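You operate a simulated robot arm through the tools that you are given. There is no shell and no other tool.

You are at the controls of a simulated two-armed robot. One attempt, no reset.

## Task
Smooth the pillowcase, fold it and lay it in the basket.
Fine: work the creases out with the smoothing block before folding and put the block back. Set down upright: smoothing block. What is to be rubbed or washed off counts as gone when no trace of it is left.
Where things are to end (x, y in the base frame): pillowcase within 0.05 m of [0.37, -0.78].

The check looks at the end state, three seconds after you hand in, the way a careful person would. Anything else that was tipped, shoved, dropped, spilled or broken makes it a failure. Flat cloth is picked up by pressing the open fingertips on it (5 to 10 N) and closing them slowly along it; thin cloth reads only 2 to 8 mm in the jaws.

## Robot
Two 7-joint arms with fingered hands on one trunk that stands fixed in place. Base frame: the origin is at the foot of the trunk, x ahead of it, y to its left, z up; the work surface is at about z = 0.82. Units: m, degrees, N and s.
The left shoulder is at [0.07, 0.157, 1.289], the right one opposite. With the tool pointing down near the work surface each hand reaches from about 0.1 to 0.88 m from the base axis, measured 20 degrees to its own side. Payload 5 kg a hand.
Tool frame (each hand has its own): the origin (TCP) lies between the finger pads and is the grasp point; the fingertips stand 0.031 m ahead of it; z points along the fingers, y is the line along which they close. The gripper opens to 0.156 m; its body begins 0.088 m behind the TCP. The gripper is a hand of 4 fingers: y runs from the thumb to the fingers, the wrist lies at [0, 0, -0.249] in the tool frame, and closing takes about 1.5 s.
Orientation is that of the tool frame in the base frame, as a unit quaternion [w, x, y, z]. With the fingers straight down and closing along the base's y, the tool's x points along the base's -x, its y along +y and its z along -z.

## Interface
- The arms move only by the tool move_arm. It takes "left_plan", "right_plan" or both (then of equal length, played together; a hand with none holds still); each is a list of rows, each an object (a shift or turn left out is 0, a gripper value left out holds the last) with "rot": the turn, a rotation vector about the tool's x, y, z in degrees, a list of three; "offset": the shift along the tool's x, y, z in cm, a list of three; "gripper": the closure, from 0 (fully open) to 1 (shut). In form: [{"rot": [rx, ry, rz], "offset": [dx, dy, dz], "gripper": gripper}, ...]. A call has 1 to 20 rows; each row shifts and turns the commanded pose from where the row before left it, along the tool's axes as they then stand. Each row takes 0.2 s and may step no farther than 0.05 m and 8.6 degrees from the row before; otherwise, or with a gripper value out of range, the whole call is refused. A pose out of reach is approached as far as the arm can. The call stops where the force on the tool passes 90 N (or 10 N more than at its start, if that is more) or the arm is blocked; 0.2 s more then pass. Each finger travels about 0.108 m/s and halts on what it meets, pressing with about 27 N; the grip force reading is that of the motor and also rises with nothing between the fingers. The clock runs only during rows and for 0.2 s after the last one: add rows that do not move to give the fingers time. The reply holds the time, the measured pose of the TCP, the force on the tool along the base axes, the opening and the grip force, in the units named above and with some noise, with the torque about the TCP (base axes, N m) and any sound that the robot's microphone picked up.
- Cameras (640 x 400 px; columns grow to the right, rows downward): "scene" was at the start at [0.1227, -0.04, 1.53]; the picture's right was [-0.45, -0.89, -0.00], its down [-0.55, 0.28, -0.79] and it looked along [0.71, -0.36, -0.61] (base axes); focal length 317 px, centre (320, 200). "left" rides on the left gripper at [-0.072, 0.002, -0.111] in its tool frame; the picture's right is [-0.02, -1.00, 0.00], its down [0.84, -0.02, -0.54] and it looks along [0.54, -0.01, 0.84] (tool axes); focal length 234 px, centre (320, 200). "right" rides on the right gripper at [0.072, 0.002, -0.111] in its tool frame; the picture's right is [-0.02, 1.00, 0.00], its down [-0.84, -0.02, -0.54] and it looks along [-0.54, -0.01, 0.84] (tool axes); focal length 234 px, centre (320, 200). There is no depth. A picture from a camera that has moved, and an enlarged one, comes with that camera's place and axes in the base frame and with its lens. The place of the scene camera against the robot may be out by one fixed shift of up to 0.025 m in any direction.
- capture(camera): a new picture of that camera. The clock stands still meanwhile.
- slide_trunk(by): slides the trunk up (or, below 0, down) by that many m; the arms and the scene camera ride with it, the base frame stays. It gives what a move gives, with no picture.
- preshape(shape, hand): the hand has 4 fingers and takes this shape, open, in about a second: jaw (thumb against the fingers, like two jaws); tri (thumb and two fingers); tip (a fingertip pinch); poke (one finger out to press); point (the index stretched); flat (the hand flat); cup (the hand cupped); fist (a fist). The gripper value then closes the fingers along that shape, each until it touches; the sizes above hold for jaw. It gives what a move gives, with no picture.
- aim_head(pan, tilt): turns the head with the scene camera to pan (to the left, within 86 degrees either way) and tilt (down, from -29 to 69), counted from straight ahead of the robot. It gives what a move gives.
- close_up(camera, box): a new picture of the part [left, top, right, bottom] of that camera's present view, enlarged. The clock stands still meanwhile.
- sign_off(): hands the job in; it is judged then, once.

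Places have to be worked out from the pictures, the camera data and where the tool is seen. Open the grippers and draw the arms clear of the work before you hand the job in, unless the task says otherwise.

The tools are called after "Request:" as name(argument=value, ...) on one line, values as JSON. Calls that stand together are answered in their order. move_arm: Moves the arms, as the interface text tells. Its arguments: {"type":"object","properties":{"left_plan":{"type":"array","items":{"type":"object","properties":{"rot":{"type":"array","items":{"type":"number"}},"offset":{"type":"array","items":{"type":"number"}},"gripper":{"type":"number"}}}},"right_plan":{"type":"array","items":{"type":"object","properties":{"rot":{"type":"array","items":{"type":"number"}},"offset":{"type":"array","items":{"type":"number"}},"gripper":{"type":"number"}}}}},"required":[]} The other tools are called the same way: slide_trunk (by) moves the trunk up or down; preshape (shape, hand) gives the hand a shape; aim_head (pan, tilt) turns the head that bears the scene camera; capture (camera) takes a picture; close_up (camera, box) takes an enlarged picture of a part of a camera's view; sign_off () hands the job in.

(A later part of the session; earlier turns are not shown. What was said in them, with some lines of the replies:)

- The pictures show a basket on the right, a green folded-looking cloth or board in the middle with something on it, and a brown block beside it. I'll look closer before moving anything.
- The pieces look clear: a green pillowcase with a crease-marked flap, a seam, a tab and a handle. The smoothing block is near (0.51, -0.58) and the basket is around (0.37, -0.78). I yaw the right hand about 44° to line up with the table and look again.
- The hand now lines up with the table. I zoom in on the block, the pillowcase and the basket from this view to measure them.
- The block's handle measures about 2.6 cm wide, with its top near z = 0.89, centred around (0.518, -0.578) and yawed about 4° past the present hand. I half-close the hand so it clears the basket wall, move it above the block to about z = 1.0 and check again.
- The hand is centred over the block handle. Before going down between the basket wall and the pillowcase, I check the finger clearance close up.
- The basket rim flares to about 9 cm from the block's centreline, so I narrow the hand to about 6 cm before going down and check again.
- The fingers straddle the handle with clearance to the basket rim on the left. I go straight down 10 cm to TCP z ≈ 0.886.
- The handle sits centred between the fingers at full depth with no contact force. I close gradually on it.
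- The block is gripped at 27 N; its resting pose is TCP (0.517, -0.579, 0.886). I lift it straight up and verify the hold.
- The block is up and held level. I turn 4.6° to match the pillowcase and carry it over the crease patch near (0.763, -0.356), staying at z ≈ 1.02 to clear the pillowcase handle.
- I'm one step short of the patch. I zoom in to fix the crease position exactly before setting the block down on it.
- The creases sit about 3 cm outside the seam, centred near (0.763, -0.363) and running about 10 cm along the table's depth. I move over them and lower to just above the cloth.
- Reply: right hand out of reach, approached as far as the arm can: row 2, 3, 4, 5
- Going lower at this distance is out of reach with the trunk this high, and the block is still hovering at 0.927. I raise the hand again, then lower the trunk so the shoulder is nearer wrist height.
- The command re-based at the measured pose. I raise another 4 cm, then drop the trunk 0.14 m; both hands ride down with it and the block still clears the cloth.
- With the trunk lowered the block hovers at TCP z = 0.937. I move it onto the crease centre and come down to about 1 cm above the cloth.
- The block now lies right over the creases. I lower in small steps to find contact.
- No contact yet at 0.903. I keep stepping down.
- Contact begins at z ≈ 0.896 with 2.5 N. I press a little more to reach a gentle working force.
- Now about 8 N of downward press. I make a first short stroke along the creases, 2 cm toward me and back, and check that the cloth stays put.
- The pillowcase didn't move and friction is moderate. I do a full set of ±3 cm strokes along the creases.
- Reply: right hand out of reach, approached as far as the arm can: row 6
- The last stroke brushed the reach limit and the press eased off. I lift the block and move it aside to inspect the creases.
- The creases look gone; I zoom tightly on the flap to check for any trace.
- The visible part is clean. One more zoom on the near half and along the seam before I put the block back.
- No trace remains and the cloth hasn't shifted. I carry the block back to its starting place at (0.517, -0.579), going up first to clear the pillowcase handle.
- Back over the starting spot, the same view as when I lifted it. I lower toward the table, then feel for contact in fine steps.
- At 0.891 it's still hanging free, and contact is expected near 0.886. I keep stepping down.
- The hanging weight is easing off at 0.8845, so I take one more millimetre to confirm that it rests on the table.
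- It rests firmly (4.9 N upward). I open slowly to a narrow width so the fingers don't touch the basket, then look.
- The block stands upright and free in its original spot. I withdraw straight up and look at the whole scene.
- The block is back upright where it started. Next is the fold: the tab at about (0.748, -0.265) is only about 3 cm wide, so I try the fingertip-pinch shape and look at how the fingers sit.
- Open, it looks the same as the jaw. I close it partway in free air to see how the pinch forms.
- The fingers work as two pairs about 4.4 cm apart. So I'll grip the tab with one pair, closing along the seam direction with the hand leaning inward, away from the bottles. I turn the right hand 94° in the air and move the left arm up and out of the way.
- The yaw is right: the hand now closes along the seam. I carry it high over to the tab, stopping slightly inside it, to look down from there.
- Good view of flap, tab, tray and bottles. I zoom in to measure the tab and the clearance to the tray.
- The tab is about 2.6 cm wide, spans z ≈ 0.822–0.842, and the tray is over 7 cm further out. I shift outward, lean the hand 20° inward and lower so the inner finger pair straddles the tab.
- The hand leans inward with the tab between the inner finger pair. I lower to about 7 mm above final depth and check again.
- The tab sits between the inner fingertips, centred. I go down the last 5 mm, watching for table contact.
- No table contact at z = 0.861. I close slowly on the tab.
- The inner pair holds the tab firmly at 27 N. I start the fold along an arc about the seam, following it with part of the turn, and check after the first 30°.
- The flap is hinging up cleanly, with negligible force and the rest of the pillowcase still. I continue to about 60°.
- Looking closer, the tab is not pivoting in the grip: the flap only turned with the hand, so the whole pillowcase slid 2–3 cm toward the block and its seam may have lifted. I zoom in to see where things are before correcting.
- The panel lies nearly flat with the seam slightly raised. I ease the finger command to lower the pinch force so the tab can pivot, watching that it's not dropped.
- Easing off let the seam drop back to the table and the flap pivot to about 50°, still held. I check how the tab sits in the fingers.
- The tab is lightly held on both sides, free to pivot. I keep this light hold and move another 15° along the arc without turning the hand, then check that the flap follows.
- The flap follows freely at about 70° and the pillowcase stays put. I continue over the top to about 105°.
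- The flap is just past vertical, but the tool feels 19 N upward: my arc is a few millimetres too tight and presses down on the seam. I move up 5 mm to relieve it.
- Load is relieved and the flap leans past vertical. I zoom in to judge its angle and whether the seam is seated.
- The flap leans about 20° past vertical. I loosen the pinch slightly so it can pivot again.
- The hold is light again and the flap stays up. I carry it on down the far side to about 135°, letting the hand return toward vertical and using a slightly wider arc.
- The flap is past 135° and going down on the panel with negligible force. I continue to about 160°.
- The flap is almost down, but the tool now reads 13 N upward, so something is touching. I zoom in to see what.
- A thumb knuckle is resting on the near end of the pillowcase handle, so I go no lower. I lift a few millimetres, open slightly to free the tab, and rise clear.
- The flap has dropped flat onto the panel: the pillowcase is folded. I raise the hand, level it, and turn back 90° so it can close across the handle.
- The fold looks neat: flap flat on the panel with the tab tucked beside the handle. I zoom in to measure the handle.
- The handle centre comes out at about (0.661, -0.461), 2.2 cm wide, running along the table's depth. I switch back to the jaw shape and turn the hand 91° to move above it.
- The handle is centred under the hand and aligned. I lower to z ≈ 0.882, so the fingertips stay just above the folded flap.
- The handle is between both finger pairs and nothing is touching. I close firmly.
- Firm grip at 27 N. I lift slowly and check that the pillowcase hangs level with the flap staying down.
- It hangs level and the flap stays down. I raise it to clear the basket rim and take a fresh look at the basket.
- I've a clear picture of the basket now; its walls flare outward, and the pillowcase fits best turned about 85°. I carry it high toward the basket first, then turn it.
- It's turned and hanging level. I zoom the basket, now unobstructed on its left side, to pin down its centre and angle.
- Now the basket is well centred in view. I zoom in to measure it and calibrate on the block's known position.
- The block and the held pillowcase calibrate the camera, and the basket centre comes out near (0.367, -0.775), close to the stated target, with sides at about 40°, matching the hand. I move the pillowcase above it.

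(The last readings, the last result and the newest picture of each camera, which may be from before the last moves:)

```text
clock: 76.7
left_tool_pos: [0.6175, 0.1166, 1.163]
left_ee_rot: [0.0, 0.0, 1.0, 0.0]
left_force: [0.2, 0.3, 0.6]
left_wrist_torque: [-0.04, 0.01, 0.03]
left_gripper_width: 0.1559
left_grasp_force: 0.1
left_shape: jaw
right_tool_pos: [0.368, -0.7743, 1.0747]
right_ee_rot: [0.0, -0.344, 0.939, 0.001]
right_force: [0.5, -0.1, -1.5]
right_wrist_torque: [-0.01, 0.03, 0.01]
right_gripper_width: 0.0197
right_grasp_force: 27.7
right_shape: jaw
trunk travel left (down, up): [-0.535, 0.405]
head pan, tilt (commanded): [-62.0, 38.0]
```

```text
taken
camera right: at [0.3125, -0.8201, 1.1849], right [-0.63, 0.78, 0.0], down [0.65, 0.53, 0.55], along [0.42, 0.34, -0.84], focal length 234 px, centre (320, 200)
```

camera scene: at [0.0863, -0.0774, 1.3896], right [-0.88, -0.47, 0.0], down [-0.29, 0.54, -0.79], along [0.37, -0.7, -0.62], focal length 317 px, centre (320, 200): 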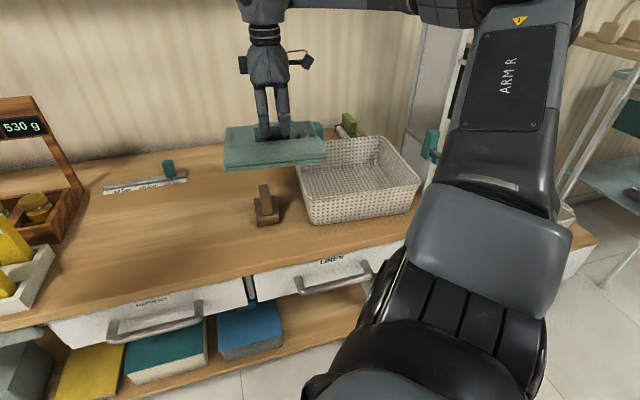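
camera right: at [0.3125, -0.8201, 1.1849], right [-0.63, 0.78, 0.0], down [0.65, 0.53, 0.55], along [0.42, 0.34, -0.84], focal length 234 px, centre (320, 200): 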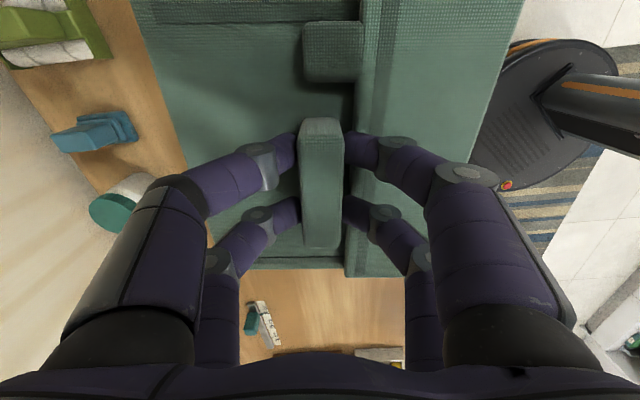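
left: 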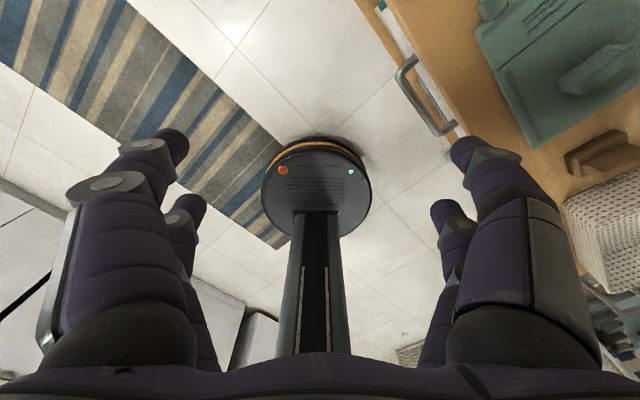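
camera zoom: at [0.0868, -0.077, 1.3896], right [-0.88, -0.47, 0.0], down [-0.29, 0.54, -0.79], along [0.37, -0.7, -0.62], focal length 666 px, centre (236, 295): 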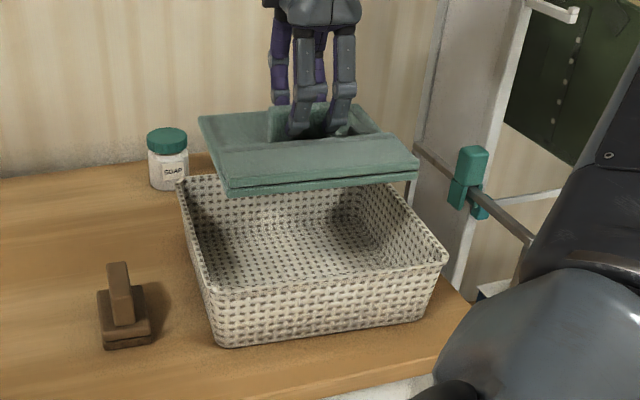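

The pillowcase is over the basket and aligned with its sides. I lower until its underside is level with the rim and check the margins all round.

Request:
move_arm(right_plan=[{"offset": [0, 0, 3]}, {"offset": [0, 0, 3]}, {"offset": [0, 0, 2]}, {}])

Request:
close_up(camera="scene", box=[280, 100, 440, 240])

Request:
capture(camera="right")

```text
clock: 77.7
left_tool_pos: [0.6158, 0.1155, 1.1637]
left_ee_rot: [0.0, 0.0, 1.0, 0.001]
left_force: [-0.6, -0.3, 0.2]
left_wrist_torque: [-0.04, 0.02, 0.0]
left_gripper_width: 0.1557
left_grasp_force: 0.0
left_shape: jaw
right_tool_pos: [0.3684, -0.7756, 0.9938]
right_ee_rot: [0.001, -0.345, 0.939, 0.001]
right_force: [-0.5, -0.1, -2.0]
right_wrist_torque: [-0.01, -0.02, 0.0]
right_gripper_width: 0.0195
right_grasp_force: 27.1
right_shape: jaw
trunk travel left (down, up): [-0.535, 0.405]
head pan, tilt (commanded): [-62.0, 38.0]
```

```text
2.86 times, centred on (360, 170) of scene
camera zoom: at [0.0861, -0.0774, 1.3896], right [-0.88, -0.47, 0.0], down [-0.29, 0.54, -0.79], along [0.37, -0.7, -0.62], focal length 904 px, centre (206, 286)
```

zoom: 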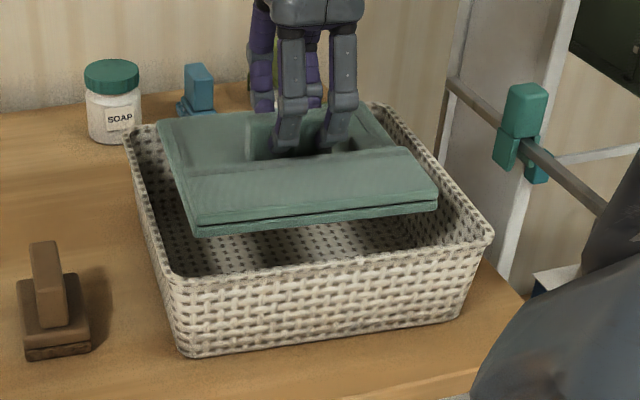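

```text
taken
camera right: at [0.3122, -0.8206, 1.1042], right [-0.63, 0.78, 0.0], down [0.65, 0.53, 0.55], along [0.42, 0.34, -0.84], focal length 234 px, centre (320, 200)
```

right: 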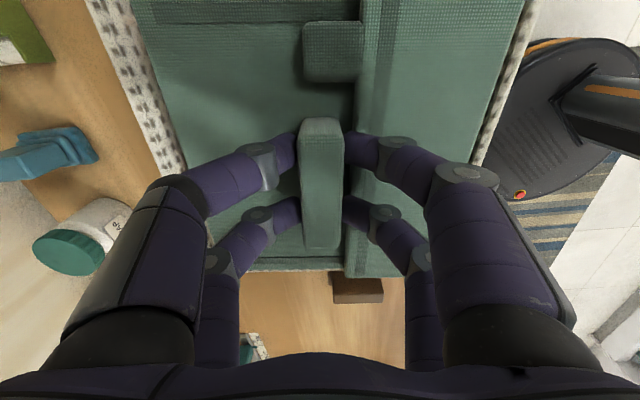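

The margins look even, 1–2 cm on every side. I nudge 3–4 mm to centre it and lower it into the basket, watching for contact.

Request:
move_arm(right_plan=[{"offset": [0.23, 0.35, 0]}, {"offset": [0, 0, 2]}, {"offset": [0, 0, 2]}, {"offset": [0, 0, 2]}, {}])

Request:
close_up(camera="scene", box=[280, 100, 440, 240])

Request:
capture(camera="right")

```text
clock: 78.9
left_tool_pos: [0.618, 0.116, 1.1643]
left_ee_rot: [0.0, 0.001, 1.0, 0.001]
left_force: [-0.2, 0.6, 0.4]
left_wrist_torque: [0.02, -0.01, 0.0]
left_gripper_width: 0.1563
left_grasp_force: 0.1
left_shape: jaw
right_tool_pos: [0.3637, -0.774, 0.9341]
right_ee_rot: [0.001, -0.345, 0.939, 0.0]
right_force: [-0.2, -0.1, -1.7]
right_wrist_torque: [-0.03, -0.03, -0.01]
right_gripper_width: 0.0196
right_grasp_force: 26.9
right_shape: jaw
trunk travel left (down, up): [-0.535, 0.405]
head pan, tilt (commanded): [-62.0, 38.0]
```

```text
2.86 times, centred on (360, 170) of scene
camera zoom: at [0.0861, -0.0774, 1.3896], right [-0.88, -0.47, 0.0], down [-0.29, 0.54, -0.79], along [0.37, -0.7, -0.62], focal length 904 px, centre (206, 286)
```

zoom: 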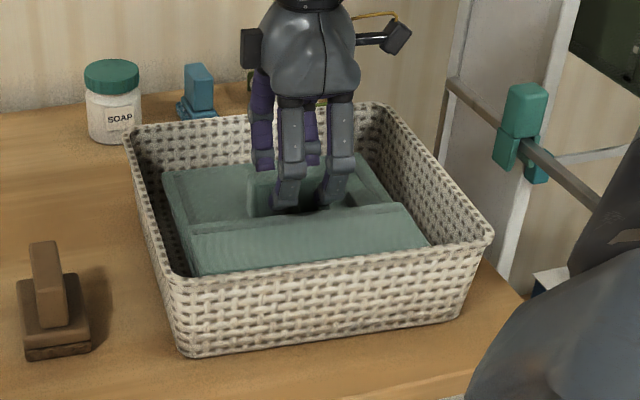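

```text
taken
camera right: at [0.3084, -0.8194, 1.0445], right [-0.63, 0.78, 0.0], down [0.65, 0.53, 0.55], along [0.42, 0.34, -0.84], focal length 234 px, centre (320, 200)
```

right: 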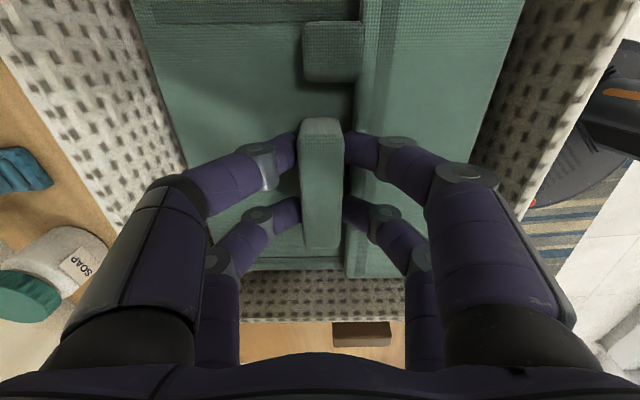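

It's inside with clearance on all sides and no contact. I keep lowering in small steps.

Request:
move_arm(right_plan=[{"offset": [0, 0, 1]}, {"offset": [0, 0, 1]}, {"offset": [0, 0, 0.8]}, {}])

Request:
capture(camera="right")

```text
clock: 79.9
left_tool_pos: [0.6159, 0.1155, 1.1628]
left_ee_rot: [0.0, 0.0, 1.0, -0.001]
left_force: [0.0, -0.2, -0.1]
left_wrist_torque: [0.02, 0.02, -0.01]
left_gripper_width: 0.1559
left_grasp_force: 0.1
left_shape: jaw
right_tool_pos: [0.3639, -0.7745, 0.9054]
right_ee_rot: [0.002, -0.344, 0.939, 0.001]
right_force: [0.7, 0.2, -2.0]
right_wrist_torque: [-0.01, -0.03, 0.01]
right_gripper_width: 0.0198
right_grasp_force: 26.8
right_shape: jaw
trunk travel left (down, up): [-0.535, 0.405]
head pan, tilt (commanded): [-62.0, 38.0]
```

```text
taken
camera right: at [0.3087, -0.8197, 1.0164], right [-0.63, 0.78, 0.0], down [0.65, 0.53, 0.55], along [0.42, 0.34, -0.84], focal length 234 px, centre (320, 200)
```

right: 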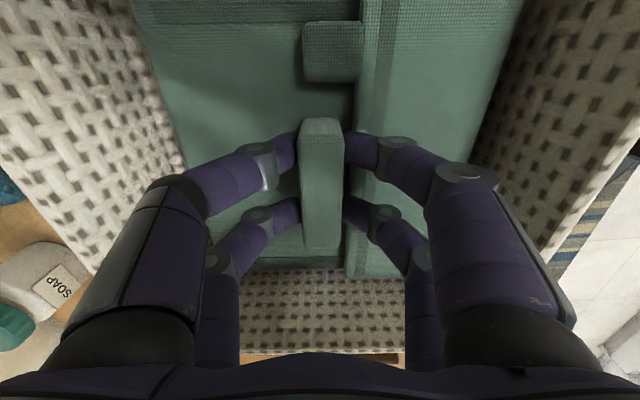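

Still free at 0.905. I continue with finer steps toward the basket floor.

Request:
move_arm(right_plan=[{"offset": [0, 0, 0.5]}, {"offset": [0, 0, 0.4]}, {}])

```text
clock: 80.7
left_tool_pos: [0.6163, 0.1144, 1.1633]
left_ee_rot: [0.0, 0.0, 1.0, 0.001]
left_force: [0.3, 0.4, 0.3]
left_wrist_torque: [0.02, 0.01, 0.0]
left_gripper_width: 0.1558
left_grasp_force: 0.1
left_shape: jaw
right_tool_pos: [0.3652, -0.7744, 0.8973]
right_ee_rot: [0.0, -0.344, 0.939, 0.001]
right_force: [-0.7, 0.1, -2.7]
right_wrist_torque: [-0.04, -0.01, 0.0]
right_gripper_width: 0.0198
right_grasp_force: 27.0
right_shape: jaw
trunk travel left (down, up): [-0.535, 0.405]
head pan, tilt (commanded): [-62.0, 38.0]
```

Request:
move_arm(right_plan=[{"offset": [0, 0, 0.3]}, {"offset": [0, 0, 0.3]}, {}])

```text
clock: 81.5
left_tool_pos: [0.616, 0.1159, 1.1641]
left_ee_rot: [0.001, 0.0, 1.0, 0.001]
left_force: [0.6, 0.4, -0.2]
left_wrist_torque: [-0.01, 0.01, 0.02]
left_gripper_width: 0.1559
left_grasp_force: 0.1
left_shape: jaw
right_tool_pos: [0.365, -0.7733, 0.8899]
right_ee_rot: [0.001, -0.345, 0.939, 0.001]
right_force: [0.1, 0.6, -2.4]
right_wrist_torque: [-0.01, 0.0, -0.01]
right_gripper_width: 0.0197
right_grasp_force: 26.9
right_shape: jaw
trunk travel left (down, up): [-0.535, 0.405]
head pan, tilt (commanded): [-62.0, 38.0]
```

The underside should be about 1 cm above table height and is still free. I take two more small steps.

Request:
move_arm(right_plan=[{"offset": [0, 0, 0.2]}, {"offset": [0, 0, 0.2]}, {}])

```text
clock: 82.3
left_tool_pos: [0.6174, 0.1157, 1.1646]
left_ee_rot: [0.0, 0.0, 1.0, 0.001]
left_force: [0.6, -0.3, -0.3]
left_wrist_torque: [-0.01, 0.0, -0.04]
left_gripper_width: 0.1561
left_grasp_force: 0.0
left_shape: jaw
right_tool_pos: [0.3635, -0.7742, 0.8862]
right_ee_rot: [0.0, -0.345, 0.939, 0.001]
right_force: [0.3, 0.0, -2.4]
right_wrist_torque: [-0.04, 0.01, -0.01]
right_gripper_width: 0.0198
right_grasp_force: 26.7
right_shape: jaw
trunk travel left (down, up): [-0.535, 0.405]
head pan, tilt (commanded): [-62.0, 38.0]
```

Request:
move_arm(right_plan=[{"offset": [0, 0, 0.15]}, {"offset": [0, 0, 0.1]}, {}])

```text
clock: 83.1
left_tool_pos: [0.6164, 0.1155, 1.1634]
left_ee_rot: [0.0, 0.0, 1.0, 0.001]
left_force: [0.7, -0.5, 0.1]
left_wrist_torque: [0.01, 0.02, 0.02]
left_gripper_width: 0.1558
left_grasp_force: 0.0
left_shape: jaw
right_tool_pos: [0.3634, -0.7753, 0.884]
right_ee_rot: [0.001, -0.344, 0.939, 0.0]
right_force: [-1.4, 0.2, -0.5]
right_wrist_torque: [-0.02, 0.08, 0.0]
right_gripper_width: 0.0199
right_grasp_force: 26.8
right_shape: jaw
trunk travel left (down, up): [-0.535, 0.405]
head pan, tilt (commanded): [-62.0, 38.0]
```

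The weight is coming off at 0.884, so the floor is close. I take one more millimetre to seat it.

Request:
move_arm(right_plan=[{"offset": [0, 0, 0.1]}, {}])

Request:
close_up(camera="scene", box=[280, 100, 440, 240])

Request:
capture(camera="right")

```text
clock: 83.7
left_tool_pos: [0.6164, 0.1154, 1.1626]
left_ee_rot: [0.001, 0.0, 1.0, 0.0]
left_force: [0.8, -0.6, 0.6]
left_wrist_torque: [0.01, 0.0, 0.01]
left_gripper_width: 0.1557
left_grasp_force: 0.1
left_shape: jaw
right_tool_pos: [0.3642, -0.7743, 0.8843]
right_ee_rot: [0.0, -0.345, 0.939, 0.0]
right_force: [1.0, -1.5, 2.4]
right_wrist_torque: [-0.04, 0.1, 0.01]
right_gripper_width: 0.02
right_grasp_force: 27.4
right_shape: jaw
trunk travel left (down, up): [-0.535, 0.405]
head pan, tilt (commanded): [-62.0, 38.0]
```

```text
2.86 times, centred on (360, 170) of scene
camera zoom: at [0.0858, -0.0769, 1.3897], right [-0.88, -0.47, 0.0], down [-0.29, 0.54, -0.79], along [0.37, -0.7, -0.62], focal length 904 px, centre (206, 286)
```

zoom: 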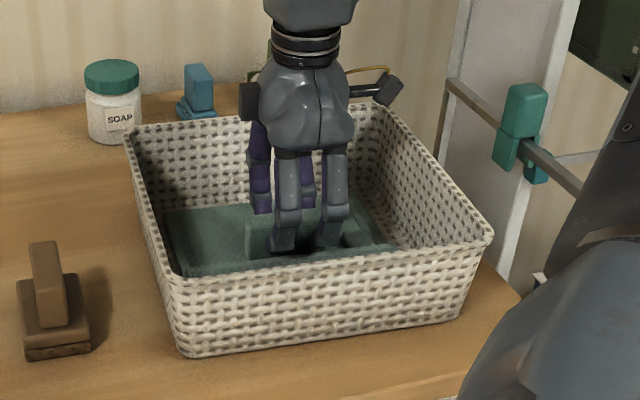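

```text
taken
camera right: at [0.3086, -0.8193, 0.9951], right [-0.63, 0.78, 0.0], down [0.65, 0.53, 0.55], along [0.43, 0.34, -0.84], focal length 234 px, centre (320, 200)
```

right: 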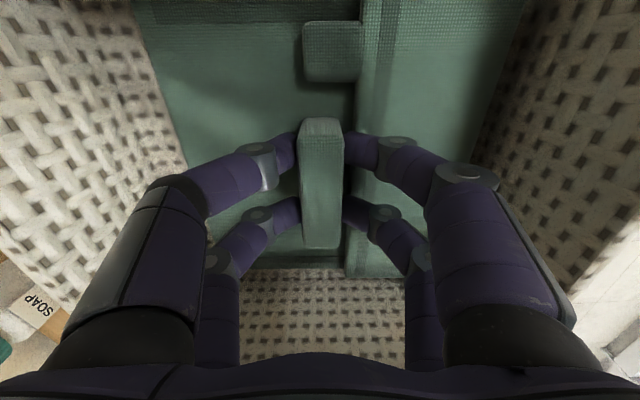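

It's seated on the basket floor with about 4 N of contact. I open slowly, just enough to free the handle.

Request:
move_arm(right_plan=[{"gripper": 0.86}, {"gripper": 0.8}, {"gripper": 0.74}, {"gripper": 0.7}, {}, {}])

Request:
close_up(camera="right", box=[170, 20, 470, 290])

```text
clock: 85.1
left_tool_pos: [0.6166, 0.1151, 1.163]
left_ee_rot: [0.0, -0.001, 1.0, 0.0]
left_force: [0.5, 0.4, -0.3]
left_wrist_torque: [-0.01, 0.01, -0.01]
left_gripper_width: 0.1556
left_grasp_force: 0.0
left_shape: jaw
right_tool_pos: [0.3647, -0.7729, 0.8845]
right_ee_rot: [0.0, -0.344, 0.939, 0.001]
right_force: [-0.1, -0.1, -0.1]
right_wrist_torque: [0.0, -0.04, 0.0]
right_gripper_width: 0.0463
right_grasp_force: 0.1
right_shape: jaw
trunk travel left (down, up): [-0.535, 0.405]
head pan, tilt (commanded): [-62.0, 38.0]
```

```text
1.48 times, centred on (320, 155) of right
camera zoom: at [0.3087, -0.8194, 0.9944], right [-0.63, 0.78, 0.0], down [0.65, 0.53, 0.55], along [0.42, 0.34, -0.84], focal length 347 px, centre (320, 267)
```

zoom: 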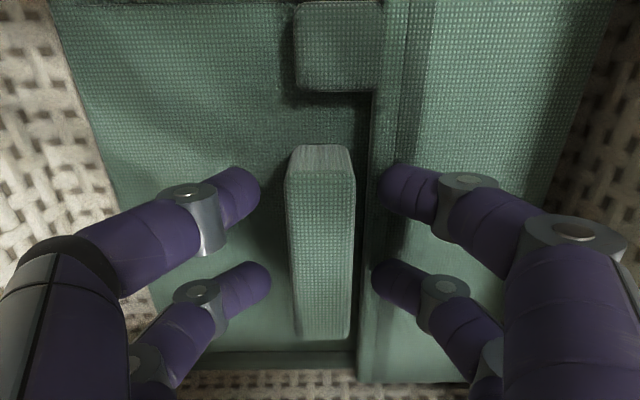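

The handle is free and the pillowcase lies flat with the fold intact. I raise the hand straight up, well above the rim.

Request:
move_arm(right_plan=[{"offset": [0, 0, -2]}, {"offset": [0, 0, -3]}, {"offset": [0, 0, -4]}, {"offset": [0, 0, -4]}, {"offset": [0, 0, -4]}, {"offset": [0, 0, -3]}, {}])

Request:
close_up(camera="scene", box=[240, 80, 460, 250])

Request:
capture(camera="right")

```text
clock: 86.7
left_tool_pos: [0.6169, 0.1144, 1.1634]
left_ee_rot: [0.0, 0.0, 1.0, 0.0]
left_force: [0.2, -0.8, -0.1]
left_wrist_torque: [0.0, -0.02, 0.0]
left_gripper_width: 0.1558
left_grasp_force: 0.0
left_shape: jaw
right_tool_pos: [0.3638, -0.7751, 1.0837]
right_ee_rot: [0.0, -0.344, 0.939, 0.002]
right_force: [0.6, 1.4, -0.2]
right_wrist_torque: [0.04, 0.01, -0.01]
right_gripper_width: 0.0465
right_grasp_force: 0.0
right_shape: jaw
trunk travel left (down, up): [-0.535, 0.405]
head pan, tilt (commanded): [-62.0, 38.0]
```

```text
2.35 times, centred on (350, 165) of scene
camera zoom: at [0.0862, -0.0777, 1.3896], right [-0.88, -0.47, 0.0], down [-0.29, 0.54, -0.79], along [0.37, -0.7, -0.62], focal length 745 px, centre (249, 282)
```

zoom: 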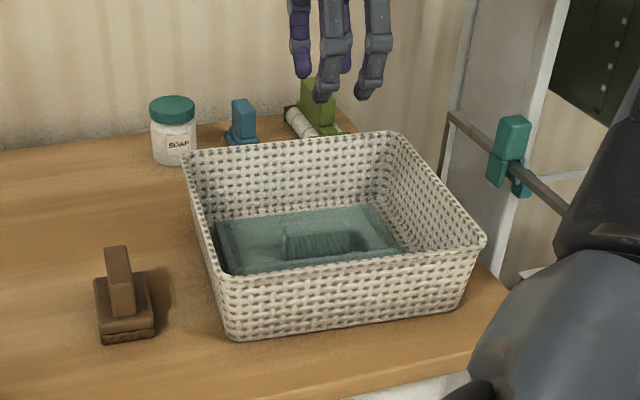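

```text
taken
camera right: at [0.3079, -0.8205, 1.1945], right [-0.63, 0.78, 0.0], down [0.65, 0.53, 0.55], along [0.42, 0.34, -0.84], focal length 234 px, centre (320, 200)
```

right: 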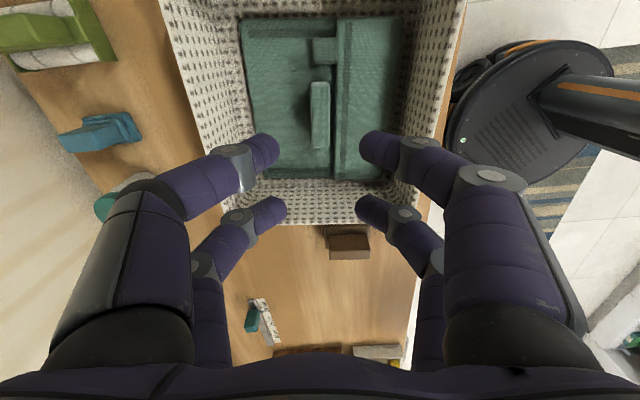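

The pillowcase lies folded and flat in the basket, and the block stands upright beside it. I raise the trunk again, open the hand fully and draw the arm back from the table.

Request:
slide_trunk(by=0.14)

Request:
move_arm(right_plan=[{"gripper": 0.4}, {"gripper": 0.2}, {"gripper": 0.0, "offset": [0, 2.5, 0]}, {"offset": [0, 3.5, 0]}, {"offset": [0, 3.5, 0]}, {"offset": [0, 3.5, 0]}, {"offset": [0, 3, 0]}, {}, {}, {}])

Request:
capture(camera="scene")

Request:
capture(camera="right")

```text
clock: 88.3
left_tool_pos: [0.616, 0.1159, 1.3033]
left_ee_rot: [0.0, 0.0, 1.0, -0.001]
left_force: [-1.0, 0.2, -0.6]
left_wrist_torque: [0.01, -0.02, 0.02]
left_gripper_width: 0.1561
left_grasp_force: 0.1
left_shape: jaw
right_tool_pos: [0.3643, -0.774, 1.224]
right_ee_rot: [0.001, -0.345, 0.939, 0.001]
right_force: [0.2, 0.8, 0.4]
right_wrist_torque: [-0.01, -0.02, -0.03]
right_gripper_width: 0.0467
right_grasp_force: 0.0
right_shape: jaw
trunk travel left (down, up): [-0.675, 0.265]
head pan, tilt (commanded): [-62.0, 38.0]
```

```text
clock: 90.5
left_tool_pos: [0.6153, 0.1156, 1.3048]
left_ee_rot: [0.001, 0.0, 1.0, 0.0]
left_force: [-0.8, 0.5, 0.4]
left_wrist_torque: [0.04, -0.01, -0.01]
left_gripper_width: 0.156
left_grasp_force: 0.1
left_shape: jaw
right_tool_pos: [0.2586, -0.6537, 1.2243]
right_ee_rot: [0.001, -0.344, 0.939, 0.0]
right_force: [-0.3, -0.6, 0.8]
right_wrist_torque: [0.04, 0.04, 0.02]
right_gripper_width: 0.1558
right_grasp_force: 0.1
right_shape: jaw
trunk travel left (down, up): [-0.675, 0.265]
head pan, tilt (commanded): [-62.0, 38.0]
```

```text
taken
camera scene: at [0.0853, -0.0769, 1.5297], right [-0.88, -0.47, 0.0], down [-0.29, 0.54, -0.79], along [0.37, -0.7, -0.62], focal length 317 px, centre (320, 200)
```

scene: 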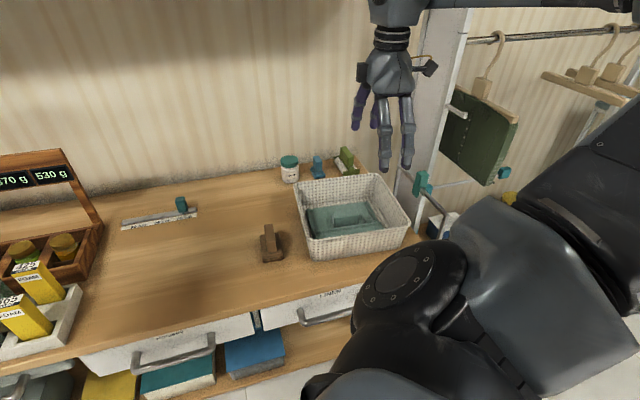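

```text
taken
camera right: at [0.2041, -0.6985, 1.3348], right [-0.63, 0.78, 0.0], down [0.65, 0.53, 0.55], along [0.43, 0.34, -0.84], focal length 234 px, centre (320, 200)
```

right: 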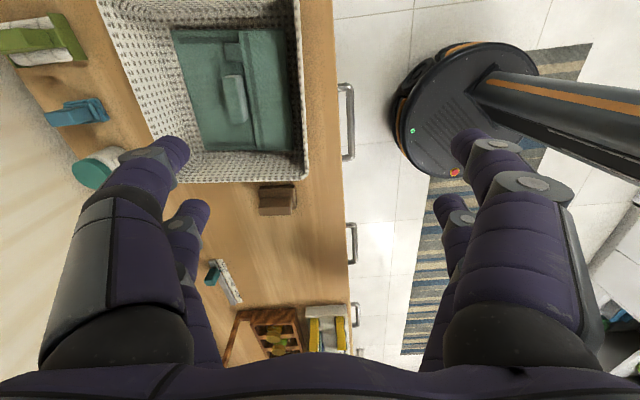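

Everything is in place. One last zoom on the pillowcase, the block and the neighbours before handing in.

Request:
close_up(camera="scene", box=[240, 140, 430, 280])

Request:
close_up(camera="right", box=[80, 0, 340, 240])

```text
2.86 times, centred on (335, 210) of scene
camera zoom: at [0.0853, -0.0769, 1.5297], right [-0.88, -0.47, 0.0], down [-0.29, 0.54, -0.79], along [0.37, -0.7, -0.62], focal length 904 px, centre (277, 171)
```

zoom: 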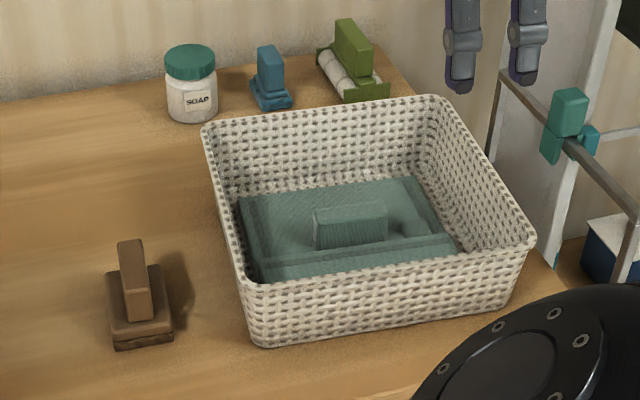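

```text
1.67 times, centred on (210, 120) of right
camera zoom: at [0.2041, -0.6985, 1.3348], right [-0.63, 0.78, 0.0], down [0.65, 0.53, 0.55], along [0.43, 0.34, -0.84], focal length 390 px, centre (503, 333)
```

zoom: 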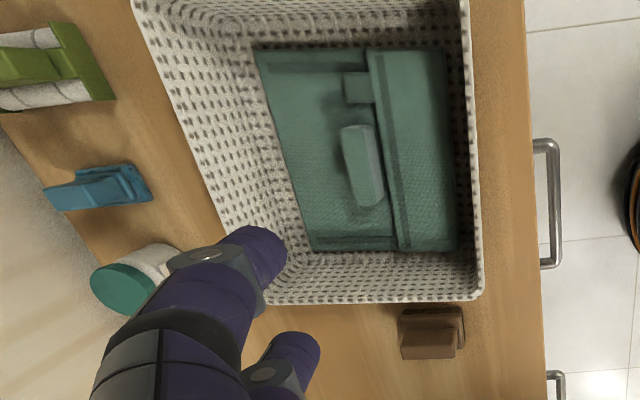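

The pillowcase is smooth, folded and flat in the basket, placed at about (0.364, -0.774). The block stands upright at its original place, nothing else looks disturbed, and both hands are open and clear. I hand the job in.

Request:
sign_off()

```text
The job is handed in.
```

The pillowcase is smoothed, folded and lying flat in the basket at about (0.364, -0.774), roughly 1 cm from the target. I've handed the job in, but no result came back.

- **Creases:** I rubbed the flap with the smoothing block until close-up pictures showed no trace of them.
- **Smoothing block:** It is back upright within about 1 mm of where it started.
- **Fold:** The flap lies flat on the panel, with its tab beside the handle. During the fold the pillowcase slid 2–3 cm on the table, but it touched nothing else.
- **Basket:** I turned the pillowcase about 85° before lowering it, because it fits the basket better that way round.

In the last pictures nothing around the basket and block looked moved. Both hands are open and clear of the work.
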